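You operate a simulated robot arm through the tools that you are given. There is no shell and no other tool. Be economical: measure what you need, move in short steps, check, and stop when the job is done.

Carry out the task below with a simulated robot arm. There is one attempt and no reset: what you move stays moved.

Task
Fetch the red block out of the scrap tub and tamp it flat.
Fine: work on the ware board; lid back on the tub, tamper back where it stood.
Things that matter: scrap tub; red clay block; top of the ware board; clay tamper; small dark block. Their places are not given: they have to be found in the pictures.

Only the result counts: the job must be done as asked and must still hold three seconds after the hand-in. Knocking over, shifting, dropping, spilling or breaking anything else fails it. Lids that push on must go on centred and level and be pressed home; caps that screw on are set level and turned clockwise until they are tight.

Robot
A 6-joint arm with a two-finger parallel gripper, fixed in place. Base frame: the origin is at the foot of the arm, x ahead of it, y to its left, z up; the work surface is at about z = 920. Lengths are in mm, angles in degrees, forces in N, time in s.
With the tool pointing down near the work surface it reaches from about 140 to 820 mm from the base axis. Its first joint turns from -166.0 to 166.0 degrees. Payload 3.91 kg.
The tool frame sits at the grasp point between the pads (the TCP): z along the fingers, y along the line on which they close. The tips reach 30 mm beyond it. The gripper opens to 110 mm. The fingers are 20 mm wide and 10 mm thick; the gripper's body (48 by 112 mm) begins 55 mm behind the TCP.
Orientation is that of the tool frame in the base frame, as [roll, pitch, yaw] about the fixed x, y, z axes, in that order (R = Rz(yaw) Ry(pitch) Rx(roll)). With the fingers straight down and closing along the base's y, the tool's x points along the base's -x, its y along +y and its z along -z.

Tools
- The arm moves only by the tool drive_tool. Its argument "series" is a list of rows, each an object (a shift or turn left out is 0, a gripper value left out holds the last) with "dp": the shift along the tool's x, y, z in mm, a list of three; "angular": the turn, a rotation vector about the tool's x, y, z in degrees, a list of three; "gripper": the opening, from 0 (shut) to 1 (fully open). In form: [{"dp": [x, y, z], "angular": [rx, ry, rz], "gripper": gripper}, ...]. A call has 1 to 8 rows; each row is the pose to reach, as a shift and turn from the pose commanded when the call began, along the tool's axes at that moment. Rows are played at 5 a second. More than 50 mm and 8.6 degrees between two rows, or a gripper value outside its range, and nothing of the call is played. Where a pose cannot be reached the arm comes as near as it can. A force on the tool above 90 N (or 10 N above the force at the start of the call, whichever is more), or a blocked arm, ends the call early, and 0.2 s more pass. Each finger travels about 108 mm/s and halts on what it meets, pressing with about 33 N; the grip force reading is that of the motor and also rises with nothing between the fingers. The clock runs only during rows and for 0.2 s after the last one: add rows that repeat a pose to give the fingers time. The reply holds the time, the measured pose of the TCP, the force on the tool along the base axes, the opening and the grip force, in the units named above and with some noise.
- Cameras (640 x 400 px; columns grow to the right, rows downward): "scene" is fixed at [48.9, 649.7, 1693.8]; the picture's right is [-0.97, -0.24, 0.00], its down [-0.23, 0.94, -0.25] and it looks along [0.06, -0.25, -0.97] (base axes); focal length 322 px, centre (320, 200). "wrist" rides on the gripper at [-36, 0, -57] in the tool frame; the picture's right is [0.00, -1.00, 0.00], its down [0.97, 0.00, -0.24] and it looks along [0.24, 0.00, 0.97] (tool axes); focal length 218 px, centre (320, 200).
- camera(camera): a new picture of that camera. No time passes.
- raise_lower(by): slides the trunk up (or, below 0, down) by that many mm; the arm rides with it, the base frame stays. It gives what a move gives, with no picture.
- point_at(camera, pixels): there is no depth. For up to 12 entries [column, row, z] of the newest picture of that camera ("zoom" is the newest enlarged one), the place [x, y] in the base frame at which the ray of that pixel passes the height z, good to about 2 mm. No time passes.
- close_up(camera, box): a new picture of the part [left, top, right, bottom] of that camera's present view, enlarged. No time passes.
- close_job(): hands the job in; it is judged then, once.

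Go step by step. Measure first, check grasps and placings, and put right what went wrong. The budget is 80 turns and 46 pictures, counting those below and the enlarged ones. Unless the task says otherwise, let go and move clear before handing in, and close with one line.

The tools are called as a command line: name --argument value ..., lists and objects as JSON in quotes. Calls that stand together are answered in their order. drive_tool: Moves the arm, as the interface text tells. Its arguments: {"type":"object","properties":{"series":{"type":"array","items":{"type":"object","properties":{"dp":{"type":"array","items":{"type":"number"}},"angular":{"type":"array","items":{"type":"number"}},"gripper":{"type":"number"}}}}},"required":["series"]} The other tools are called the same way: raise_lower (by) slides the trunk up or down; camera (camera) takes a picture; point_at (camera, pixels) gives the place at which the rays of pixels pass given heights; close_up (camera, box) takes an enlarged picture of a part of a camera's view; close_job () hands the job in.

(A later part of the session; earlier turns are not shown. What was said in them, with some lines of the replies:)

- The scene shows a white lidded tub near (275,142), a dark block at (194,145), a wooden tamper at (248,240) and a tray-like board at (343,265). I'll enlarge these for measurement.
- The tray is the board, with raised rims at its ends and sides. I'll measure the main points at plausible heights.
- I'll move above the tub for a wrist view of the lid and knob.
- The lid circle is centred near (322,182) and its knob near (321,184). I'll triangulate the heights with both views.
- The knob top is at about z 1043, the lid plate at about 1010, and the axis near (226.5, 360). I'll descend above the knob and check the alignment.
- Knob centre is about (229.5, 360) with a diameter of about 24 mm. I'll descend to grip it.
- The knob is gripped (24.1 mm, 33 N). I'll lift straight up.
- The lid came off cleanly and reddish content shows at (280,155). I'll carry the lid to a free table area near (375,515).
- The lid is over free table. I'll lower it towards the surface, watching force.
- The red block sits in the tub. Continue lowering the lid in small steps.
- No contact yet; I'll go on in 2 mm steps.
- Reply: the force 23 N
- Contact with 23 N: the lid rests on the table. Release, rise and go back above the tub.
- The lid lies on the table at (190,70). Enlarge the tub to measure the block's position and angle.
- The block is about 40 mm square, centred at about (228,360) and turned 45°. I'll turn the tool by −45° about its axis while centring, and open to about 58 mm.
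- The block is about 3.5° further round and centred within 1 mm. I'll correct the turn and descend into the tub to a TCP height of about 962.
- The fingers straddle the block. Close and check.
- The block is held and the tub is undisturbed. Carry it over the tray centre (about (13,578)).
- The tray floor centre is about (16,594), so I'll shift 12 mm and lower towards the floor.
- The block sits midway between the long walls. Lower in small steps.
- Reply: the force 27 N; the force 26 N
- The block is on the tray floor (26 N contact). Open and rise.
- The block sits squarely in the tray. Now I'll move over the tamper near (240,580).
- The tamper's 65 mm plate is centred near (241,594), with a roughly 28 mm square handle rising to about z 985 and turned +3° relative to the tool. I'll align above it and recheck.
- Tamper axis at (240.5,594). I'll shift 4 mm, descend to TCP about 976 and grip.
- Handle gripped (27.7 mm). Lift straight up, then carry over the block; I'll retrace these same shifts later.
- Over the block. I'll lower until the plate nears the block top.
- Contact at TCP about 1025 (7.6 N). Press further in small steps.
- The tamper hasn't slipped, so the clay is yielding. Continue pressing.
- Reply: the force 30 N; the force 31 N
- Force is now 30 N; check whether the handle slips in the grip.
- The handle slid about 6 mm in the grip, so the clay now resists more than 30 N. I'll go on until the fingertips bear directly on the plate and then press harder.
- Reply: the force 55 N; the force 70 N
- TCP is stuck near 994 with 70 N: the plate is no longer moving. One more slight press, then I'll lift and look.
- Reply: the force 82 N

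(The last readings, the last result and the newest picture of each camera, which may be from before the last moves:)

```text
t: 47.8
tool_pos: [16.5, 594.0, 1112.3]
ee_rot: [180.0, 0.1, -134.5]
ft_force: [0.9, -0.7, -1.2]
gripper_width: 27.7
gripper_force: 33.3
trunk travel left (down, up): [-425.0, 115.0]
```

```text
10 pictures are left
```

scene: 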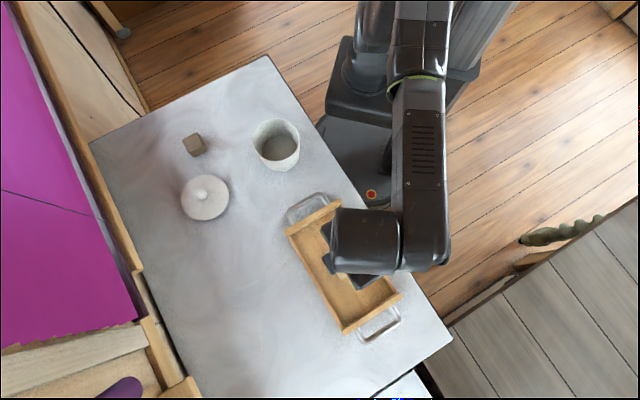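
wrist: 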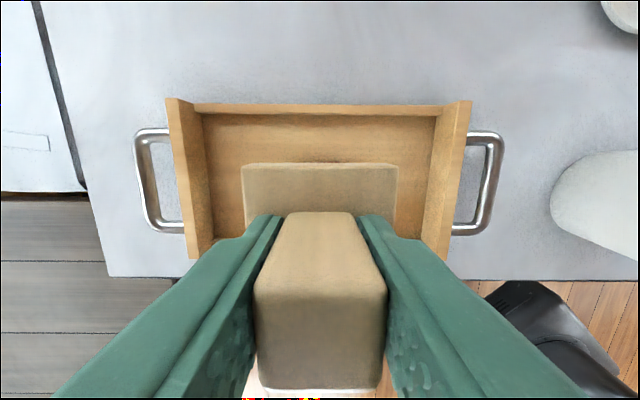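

The handle has slid about 10 mm up between the fingers but is still square. Carry the tamper back along the same path and look at the clay.

drive_tool --series '[{"dp": [-33, -32, 0]}, {"dp": [-66, -64, 0]}, {"dp": [-98, -96, 0]}, {"dp": [-130, -128, 0]}, {"dp": [-162, -159, 0]}, {"dp": [-162, -159, 0]}]'

close_up --camera "scene" --box '[210, 180, 420, 345]'

```text
t: 49.2
tool_pos: [243.1, 597.1, 1112.3]
ee_rot: [-180.0, -0.1, -134.5]
ft_force: [0.1, 0.5, -1.5]
gripper_width: 27.8
gripper_force: 32.5
trunk travel left (down, up): [-425.0, 115.0]
```

```text
2.42 times, centred on (315, 262) of scene
```

zoom: 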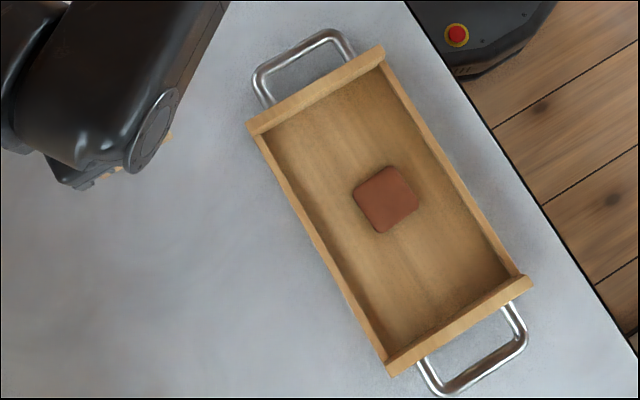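

The clay is now a flat, spread slab in the tray. Lower the tamper onto its original spot.

drive_tool --series '[{"dp": [0, 0, 40]}, {"dp": [0, 0, 80]}, {"dp": [0, 0, 105]}, {"dp": [0, 0, 112]}, {"dp": [0, 0, 112]}]'

drive_tool --series '[{"dp": [0, 0, 1.5]}, {"dp": [0, 0, 3]}, {"dp": [0, 0, 3]}]'

```text
t: 50.4
tool_pos: [240.1, 596.6, 998.3]
ee_rot: [-179.9, 0.1, -134.5]
ft_force: [0.0, 0.7, -1.4]
gripper_width: 27.7
gripper_force: 33.4
trunk travel left (down, up): [-425.0, 115.0]
```

```text
t: 51.2
tool_pos: [241.6, 596.3, 993.8]
ee_rot: [-180.0, 0.1, -134.5]
ft_force: [0.2, 0.3, -0.6]
gripper_width: 27.7
gripper_force: 33.1
trunk travel left (down, up): [-425.0, 115.0]
```

drive_tool --series '[{"dp": [0, 0, 8]}, {"dp": [0, 0, 14]}, {"dp": [0, 0, 18]}, {"dp": [0, 0, 18]}]'

drive_tool --series '[{"dp": [0, 0, 1]}, {"dp": [0, 0, 2]}, {"dp": [0, 0, 3]}, {"dp": [0, 0, 3]}]'

```text
t: 52.2
tool_pos: [243.2, 596.4, 975.6]
ee_rot: [-179.9, -0.1, -134.6]
ft_force: [-0.4, 0.2, -1.3]
gripper_width: 27.7
gripper_force: 32.9
trunk travel left (down, up): [-425.0, 115.0]
```

```text
t: 53.2
tool_pos: [243.8, 595.3, 972.7]
ee_rot: [180.0, 0.0, -134.6]
ft_force: [0.6, 0.3, -1.2]
gripper_width: 27.8
gripper_force: 32.7
trunk travel left (down, up): [-425.0, 115.0]
```

drive_tool --series '[{"dp": [0, 0, 1]}, {"dp": [0, 0, 2]}, {"dp": [0, 0, 2]}]'

drive_tool --series '[{"dp": [0, 0, 1]}, {"dp": [0, 0, 2]}, {"dp": [0, 0, 2]}]'

```text
t: 54.0
tool_pos: [242.9, 596.6, 971.2]
ee_rot: [180.0, 0.0, -134.5]
ft_force: [-0.5, 0.2, -2.4]
gripper_width: 27.7
gripper_force: 32.7
trunk travel left (down, up): [-425.0, 115.0]
```

```text
t: 54.8
tool_pos: [243.1, 594.9, 968.6]
ee_rot: [-180.0, 0.0, -134.5]
ft_force: [-0.4, 0.2, -0.9]
gripper_width: 27.7
gripper_force: 32.6
trunk travel left (down, up): [-425.0, 115.0]
```

drive_tool --series '[{"dp": [0, 0, 1]}, {"dp": [0, 0, 2]}, {"dp": [0, 0, 2]}]'

drive_tool --series '[{"dp": [0, 0, 1]}, {"dp": [0, 0, 1]}]'

```text
t: 55.6
tool_pos: [242.4, 594.8, 967.5]
ee_rot: [-180.0, 0.1, -134.5]
ft_force: [-0.4, 1.2, 4.8]
gripper_width: 27.8
gripper_force: 33.2
trunk travel left (down, up): [-425.0, 115.0]
```

```text
t: 56.2
tool_pos: [242.9, 595.3, 968.5]
ee_rot: [179.9, 0.2, -134.6]
ft_force: [-0.6, 2.1, 16.7]
gripper_width: 27.6
gripper_force: 33.1
trunk travel left (down, up): [-425.0, 115.0]
```

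The tamper touches the table (about 17 N). Release and rise.

drive_tool --series '[{"dp": [0, 0, -1], "gripper": 0.5}, {"dp": [0, 0, -1]}, {"dp": [0, 0, -1]}, {"dp": [0, 0, -40]}, {"dp": [0, 0, -85]}, {"dp": [0, 0, -130]}, {"dp": [0, 0, -170]}, {"dp": [0, 0, -170]}]'

camera --camera "wrist"

```text
t: 58.0
tool_pos: [242.3, 596.5, 1135.7]
ee_rot: [-180.0, 0.0, -134.5]
ft_force: [-0.3, -0.7, 0.6]
gripper_width: 55.0
gripper_force: 0.0
trunk travel left (down, up): [-425.0, 115.0]
```

```text
8 pictures are left
```

wrist: 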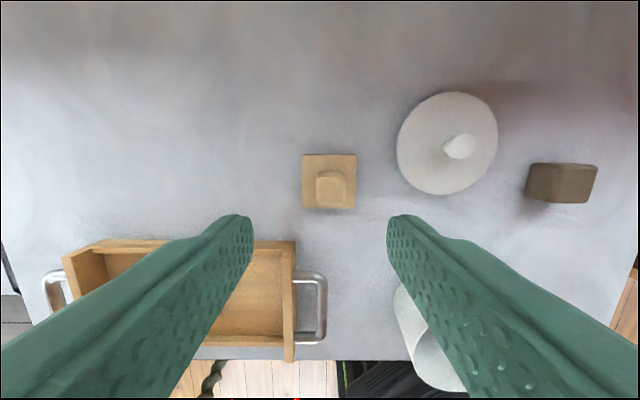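

point_at --camera "wrist" --pixels '[[302, 154, 936], [357, 154, 936], [355, 209, 936], [303, 208, 936], [459, 146, 962], [397, 143, 930], [498, 143, 930]]'

```text
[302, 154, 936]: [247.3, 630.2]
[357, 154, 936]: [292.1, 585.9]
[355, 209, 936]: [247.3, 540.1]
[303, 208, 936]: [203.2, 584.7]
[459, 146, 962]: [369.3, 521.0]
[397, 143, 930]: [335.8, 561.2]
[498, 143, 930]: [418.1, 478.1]
```

The tamper's plate centre now reads (247.5,585) instead of (239.7,594). It was dragged about 12 mm on release, probably because the fingertips sat on its plate. I'll regrip it higher up and set it back.

drive_tool --series '[{"dp": [1, -11.7, 40]}, {"dp": [1, -11.7, 80]}, {"dp": [1, -11.7, 115]}, {"dp": [1, -11.7, 140]}, {"dp": [1, -11.7, 153]}, {"dp": [1, -11.7, 153]}]'

camera --camera "wrist"

```text
t: 59.4
tool_pos: [249.4, 587.3, 982.6]
ee_rot: [-180.0, 0.0, -134.6]
ft_force: [0.0, -0.6, 0.0]
gripper_width: 55.3
gripper_force: 0.1
trunk travel left (down, up): [-425.0, 115.0]
```

```text
7 pictures are left
```

wrist: 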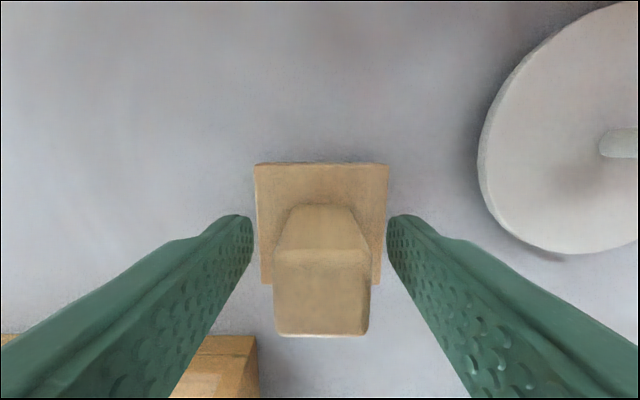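

The tamper is centred between the fingers. Grip, lift slightly, and shift back 11.7 mm.

drive_tool --series '[{"gripper": 0.0}, {"gripper": 0.0}, {"gripper": 0.0}, {"dp": [0, 0, -3]}, {"dp": [0, 0, -6]}, {"dp": [-1, 6, -6]}, {"dp": [-1, 11.7, -6]}, {"dp": [-1, 11.7, -6]}]'

drive_tool --series '[{"dp": [0, 0, 2]}, {"dp": [0, 0, 4]}, {"dp": [0, 0, 5]}, {"dp": [0, 0, 5]}]'

```text
t: 61.2
tool_pos: [240.8, 596.3, 988.6]
ee_rot: [179.9, 0.0, -134.5]
ft_force: [0.5, 0.1, -2.3]
gripper_width: 27.6
gripper_force: 33.2
trunk travel left (down, up): [-425.0, 115.0]
```

```text
t: 62.2
tool_pos: [240.9, 598.1, 982.6]
ee_rot: [179.9, -0.1, -134.5]
ft_force: [0.7, 1.0, -0.8]
gripper_width: 27.9
gripper_force: 33.2
trunk travel left (down, up): [-425.0, 115.0]
```

drive_tool --series '[{"dp": [0, 0, 1]}, {"dp": [0, 0, 1.2]}, {"dp": [0, 0, 1.2]}]'

```text
t: 63.0
tool_pos: [241.8, 596.4, 982.1]
ee_rot: [-180.0, 0.1, -134.6]
ft_force: [0.1, 3.2, 10.9]
gripper_width: 27.6
gripper_force: 32.9
trunk travel left (down, up): [-425.0, 115.0]
```

Light contact (11 N). Relieve slightly, open without pressing, and rise.

drive_tool --series '[{"dp": [0, 0, -0.8]}, {"dp": [0, 0, -0.8]}, {"dp": [0, 0, -0.8], "gripper": 0.5}, {"dp": [0, 0, -0.8]}, {"dp": [0, 0, -0.8]}, {"dp": [0, 0, -45]}, {"dp": [0, 0, -90]}, {"dp": [0, 0, -90]}]'

camera --camera "wrist"

```text
t: 64.8
tool_pos: [239.4, 597.5, 1072.9]
ee_rot: [180.0, 0.0, -134.5]
ft_force: [0.2, -0.5, 0.0]
gripper_width: 54.8
gripper_force: 0.1
trunk travel left (down, up): [-425.0, 115.0]
```

```text
6 pictures are left
```

wrist: 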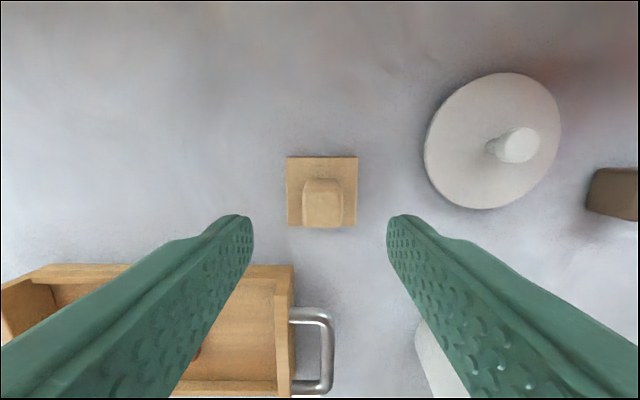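

point_at --camera "wrist" --pixels '[[286, 156, 936], [358, 156, 936], [357, 227, 936], [287, 226, 936], [514, 145, 963], [426, 141, 931], [561, 141, 931]]'

```text
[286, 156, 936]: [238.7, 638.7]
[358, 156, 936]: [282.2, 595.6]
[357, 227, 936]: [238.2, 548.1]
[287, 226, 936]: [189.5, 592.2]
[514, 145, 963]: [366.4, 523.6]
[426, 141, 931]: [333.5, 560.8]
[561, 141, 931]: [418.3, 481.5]
```

The tamper is back at about (238,594). Now move over the lid.

drive_tool --series '[{"dp": [-9, -36, 0]}, {"dp": [-18, -71, 0]}, {"dp": [-27, -107, 0]}, {"dp": [-36, -142, 0]}, {"dp": [-36, -142, 0]}]'

camera --camera "wrist"

```text
t: 66.0
tool_pos: [368.3, 523.9, 1070.1]
ee_rot: [-180.0, 0.0, -134.6]
ft_force: [0.0, -0.3, -0.5]
gripper_width: 54.9
gripper_force: 0.2
trunk travel left (down, up): [-425.0, 115.0]
```

```text
5 pictures are left
```

wrist: 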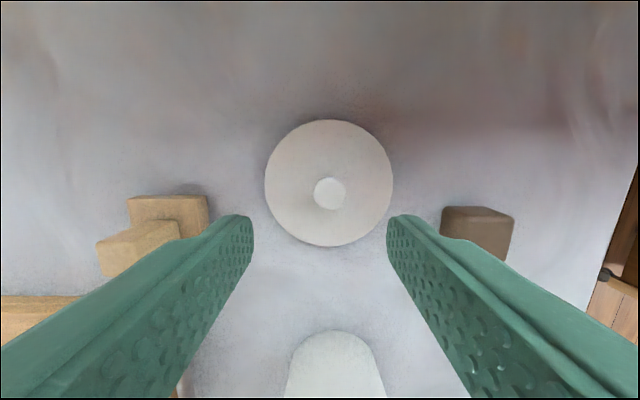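

point_at --camera "wrist" --pixels '[[329, 193, 963], [329, 183, 931]]'

```text
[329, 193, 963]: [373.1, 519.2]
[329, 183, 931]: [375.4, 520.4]
```

Lid axis at about (374,519.5), so I'll shift 7 mm, descend to TCP 970 and grip the knob.

drive_tool --series '[{"dp": [-0.5, -7, 40]}, {"dp": [-0.5, -7, 75]}, {"dp": [-0.5, -7, 93]}, {"dp": [-0.5, -7, 98]}, {"dp": [-0.5, -7, 98]}, {"dp": [-0.5, -7, 98], "gripper": 0.0}, {"dp": [-0.5, -7, 98]}, {"dp": [-0.5, -7, 98]}]'

```text
t: 67.8
tool_pos: [374.4, 519.2, 973.3]
ee_rot: [-180.0, -0.1, -134.5]
ft_force: [-0.4, -0.1, 1.1]
gripper_width: 24.4
gripper_force: 32.6
trunk travel left (down, up): [-425.0, 115.0]
```

Knob gripped. Lift and carry back over the tub.

drive_tool --series '[{"dp": [0, 0, -40]}, {"dp": [0, 0, -85]}, {"dp": [0, 0, -130]}, {"dp": [0, 0, -155]}, {"dp": [0, 0, -155]}]'

drive_tool --series '[{"dp": [44, -2, 0]}, {"dp": [88, -3, 0]}, {"dp": [132, -5, 0]}, {"dp": [176, -6, 0]}, {"dp": [215.7, -7.1, 0]}, {"dp": [215.7, -7.1, 0]}, {"dp": [215.7, -7.1, 0]}]'

camera --camera "wrist"

```text
t: 69.0
tool_pos: [376.3, 514.3, 1130.6]
ee_rot: [-179.9, 0.0, -134.5]
ft_force: [-0.3, 0.5, -0.5]
gripper_width: 24.3
gripper_force: 32.7
trunk travel left (down, up): [-425.0, 115.0]
```

```text
t: 70.6
tool_pos: [227.4, 358.4, 1128.5]
ee_rot: [-180.0, 0.1, -134.6]
ft_force: [0.1, 0.5, 0.0]
gripper_width: 24.2
gripper_force: 32.7
trunk travel left (down, up): [-425.0, 115.0]
```

```text
4 pictures are left
```

wrist: 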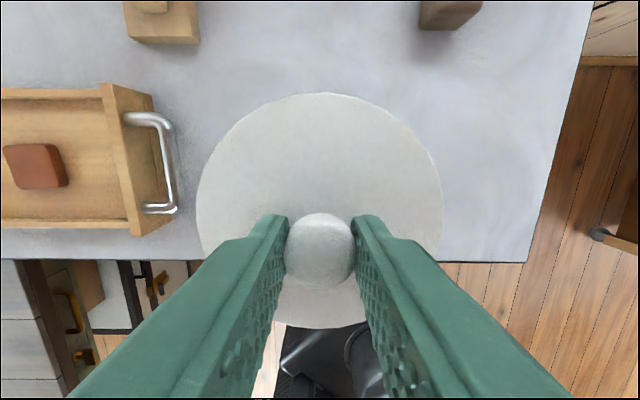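

The lid hangs level and centred in the grip, and the flattened clay is visible at (35,167). I'll take two more pose readings to average out noise while lowering partway.

drive_tool --series '[{"dp": [0, 0, 20]}, {"dp": [0, 0, 40]}, {"dp": [0, 0, 40]}]'

drive_tool --series '[{"dp": [0, 0, 0]}]'

drive_tool --series '[{"dp": [0, 0, 0]}]'

drive_tool --series '[{"dp": [0, 0, 0]}]'

```text
t: 71.4
tool_pos: [227.8, 358.9, 1089.6]
ee_rot: [-179.9, 0.0, -134.6]
ft_force: [-0.1, -0.5, 0.5]
gripper_width: 24.5
gripper_force: 33.1
trunk travel left (down, up): [-425.0, 115.0]
```

```text
t: 71.8
tool_pos: [227.6, 358.8, 1089.2]
ee_rot: [180.0, 0.1, -134.5]
ft_force: [0.0, -0.4, -0.3]
gripper_width: 24.4
gripper_force: 32.8
trunk travel left (down, up): [-425.0, 115.0]
```

```text
t: 72.2
tool_pos: [227.1, 361.1, 1089.1]
ee_rot: [-180.0, 0.0, -134.5]
ft_force: [0.0, 0.5, -1.0]
gripper_width: 24.4
gripper_force: 32.8
trunk travel left (down, up): [-425.0, 115.0]
```

```text
t: 72.6
tool_pos: [227.4, 360.0, 1089.6]
ee_rot: [180.0, 0.1, -134.5]
ft_force: [-0.6, 0.5, 0.1]
gripper_width: 24.2
gripper_force: 33.1
trunk travel left (down, up): [-425.0, 115.0]
```

The mean pose of (227.5,359.4) matches the tub centre. Lower close to the rim and check from the scene camera.

drive_tool --series '[{"dp": [-0.4, 0.4, 12]}, {"dp": [-0.4, 0.4, 24]}, {"dp": [-0.4, 0.4, 24]}]'

close_up --camera "scene" --box '[230, 110, 326, 180]'

```text
t: 73.4
tool_pos: [228.5, 359.8, 1064.6]
ee_rot: [180.0, -0.1, -134.5]
ft_force: [0.2, 0.6, -1.1]
gripper_width: 24.3
gripper_force: 33.4
trunk travel left (down, up): [-425.0, 115.0]
```

```text
5.71 times, centred on (278, 145) of scene
```

zoom: 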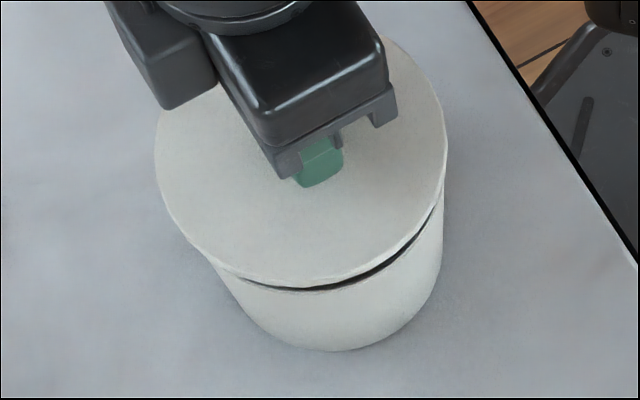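

The lid appears aligned above the rim. Lower on in small steps.

drive_tool --series '[{"dp": [0, 0, 2]}, {"dp": [0, 0, 4]}, {"dp": [0, 0, 6]}, {"dp": [0, 0, 6]}]'

drive_tool --series '[{"dp": [0, 0, 1.5]}, {"dp": [0, 0, 3]}, {"dp": [0, 0, 3]}]'

```text
t: 74.4
tool_pos: [226.4, 359.3, 1059.7]
ee_rot: [-180.0, 0.0, -134.4]
ft_force: [0.0, 0.2, -0.9]
gripper_width: 23.9
gripper_force: 32.6
trunk travel left (down, up): [-425.0, 115.0]
```

```text
t: 75.2
tool_pos: [226.6, 359.5, 1056.4]
ee_rot: [180.0, 0.1, -134.6]
ft_force: [0.1, 0.0, 0.2]
gripper_width: 24.3
gripper_force: 32.9
trunk travel left (down, up): [-425.0, 115.0]
```

drive_tool --series '[{"dp": [0, 0, 1]}, {"dp": [0, 0, 2]}, {"dp": [0, 0, 2]}]'

drive_tool --series '[{"dp": [0, 0, 1]}, {"dp": [0, 0, 2]}, {"dp": [0, 0, 2]}]'

```text
t: 76.0
tool_pos: [227.4, 358.6, 1053.6]
ee_rot: [-180.0, -0.1, -134.5]
ft_force: [0.1, 0.4, 0.2]
gripper_width: 24.5
gripper_force: 33.3
trunk travel left (down, up): [-425.0, 115.0]
```

```text
t: 76.8
tool_pos: [227.9, 359.2, 1051.5]
ee_rot: [179.9, -0.1, -134.4]
ft_force: [0.6, 0.2, -0.5]
gripper_width: 24.2
gripper_force: 33.2
trunk travel left (down, up): [-425.0, 115.0]
```

drive_tool --series '[{"dp": [0, 0, 1]}, {"dp": [0, 0, 2]}, {"dp": [0, 0, 2]}]'

drive_tool --series '[{"dp": [0, 0, 1]}, {"dp": [0, 0, 2]}, {"dp": [0, 0, 2]}]'

```text
t: 77.6
tool_pos: [228.2, 359.6, 1051.1]
ee_rot: [-180.0, 0.1, -134.5]
ft_force: [1.9, -0.3, 10.4]
gripper_width: 24.2
gripper_force: 32.8
trunk travel left (down, up): [-425.0, 115.0]
```

```text
t: 78.4
tool_pos: [228.4, 358.9, 1050.1]
ee_rot: [179.9, 0.3, -134.5]
ft_force: [5.9, 6.5, 36.7]
gripper_width: 24.4
gripper_force: 32.7
trunk travel left (down, up): [-425.0, 115.0]
```

The lid bears on the rim at the original height. I'll relieve, release, then press down on the knob top with closed fingers to seat it firmly.

drive_tool --series '[{"dp": [0, 0, -2]}, {"dp": [0, 0, -2]}, {"dp": [0, 0, -2], "gripper": 0.4}, {"dp": [0, 0, -2]}, {"dp": [0, 0, -25]}, {"dp": [0, 0, -55]}, {"dp": [0, 0, -55], "gripper": 0.0}, {"dp": [0, 0, -55]}]'

drive_tool --series '[{"dp": [0, 0, 10]}, {"dp": [0, 0, 20]}, {"dp": [0, 0, 24]}, {"dp": [0, 0, 26]}, {"dp": [0, 0, 28]}, {"dp": [0, 0, 28]}]'

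```text
t: 80.2
tool_pos: [228.6, 359.7, 1102.0]
ee_rot: [180.0, 0.0, -134.5]
ft_force: [-0.7, -0.1, -0.5]
gripper_width: 0.2
gripper_force: 32.6
trunk travel left (down, up): [-425.0, 115.0]
```

```text
t: 81.6
tool_pos: [227.7, 359.4, 1074.3]
ee_rot: [-179.9, 0.0, -134.5]
ft_force: [1.0, 0.7, 0.0]
gripper_width: 0.0
gripper_force: 33.2
trunk travel left (down, up): [-425.0, 115.0]
```

drive_tool --series '[{"dp": [0, 0, 1]}, {"dp": [0, 0, 2]}, {"dp": [0, 0, 3]}, {"dp": [0, 0, 4]}, {"dp": [0, 0, 4]}]'

drive_tool --series '[{"dp": [0, 0, 1]}, {"dp": [0, 0, 2]}, {"dp": [0, 0, 3]}, {"dp": [0, 0, 3]}]'

```text
t: 82.8
tool_pos: [227.1, 359.6, 1072.4]
ee_rot: [-179.9, 0.1, -134.5]
ft_force: [0.8, -2.2, 7.2]
gripper_width: 0.0
gripper_force: 33.5
trunk travel left (down, up): [-425.0, 115.0]
```

```text
t: 83.8
tool_pos: [226.3, 360.6, 1070.3]
ee_rot: [180.0, 0.4, -134.4]
ft_force: [4.9, 3.5, 47.8]
gripper_width: 0.0
gripper_force: 33.0
trunk travel left (down, up): [-425.0, 115.0]
```

Knob top contact at about z 1041 with 48 N and no travel. A little more pressure, then retreat and check.

drive_tool --series '[{"dp": [0, 0, 1]}, {"dp": [0, 0, 2]}, {"dp": [0, 0, 2]}]'

drive_tool --series '[{"dp": [0, 0, -20]}, {"dp": [0, 0, -60]}, {"dp": [0, 0, -100]}, {"dp": [0, 0, -140]}, {"dp": [0, 0, -180]}, {"dp": [40, 0, -180]}, {"dp": [40, 0, -180]}]'

camera --camera "wrist"

camera --camera "scene"

```text
t: 84.6
tool_pos: [227.3, 359.0, 1072.3]
ee_rot: [179.7, 0.7, -134.5]
ft_force: [4.5, -2.1, 77.4]
gripper_width: 0.1
gripper_force: 33.7
trunk travel left (down, up): [-425.0, 115.0]
```

```text
t: 86.2
tool_pos: [200.3, 330.6, 1243.9]
ee_rot: [180.0, 0.0, -134.6]
ft_force: [0.2, -0.9, 0.5]
gripper_width: 0.0
gripper_force: 33.3
trunk travel left (down, up): [-425.0, 115.0]
```

```text
2 pictures are left
```

wrist: 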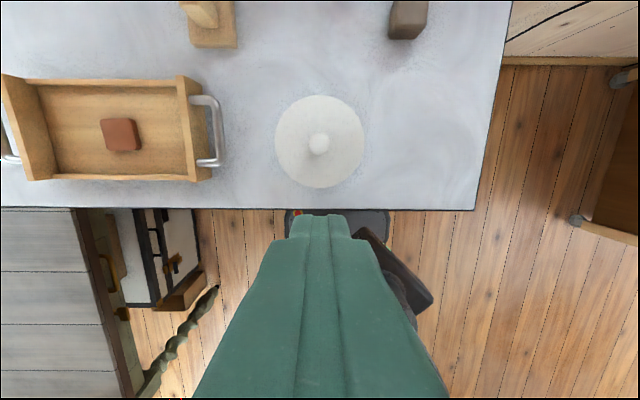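

```text
1 pictures are left
```

scene: 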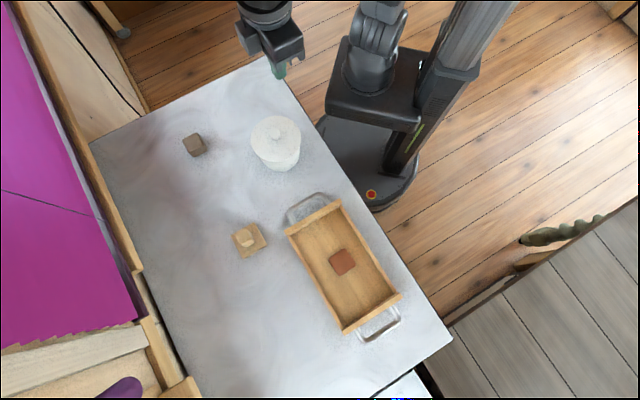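

All is in place; the lid sits as at the start. I'll use the last picture to compare the tamper and tray with the first enlargement.

close_up --camera "scene" --box '[210, 180, 420, 345]'

```text
2.42 times, centred on (315, 262) of scene
```

zoom: 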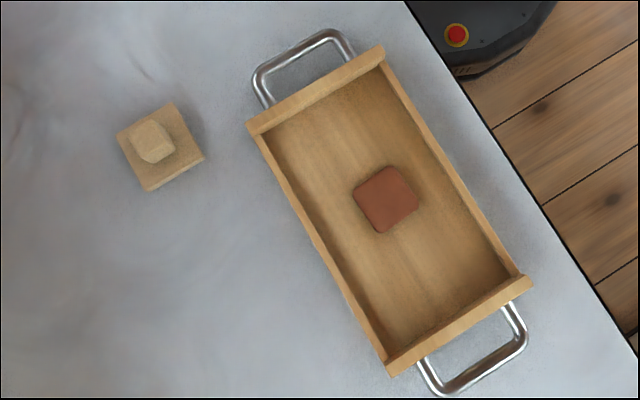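

The tamper corners are within about 4 zoom pixels (about 4 mm) of where they stood. The tray is unmoved, the clay is flat on it, the lid is seated and the hand is clear, so I'm handing in.

close_job

```text
The job is handed in.
```

I took the red block out of the tub and tamped it flat on the ware board. It went from about 43 mm to about 20 mm high and stopped giving under 80 N. The lid is back on the tub and pressed home, and the tamper is back within about 4 mm of its spot, after I had to reset it once when it was dragged on release.
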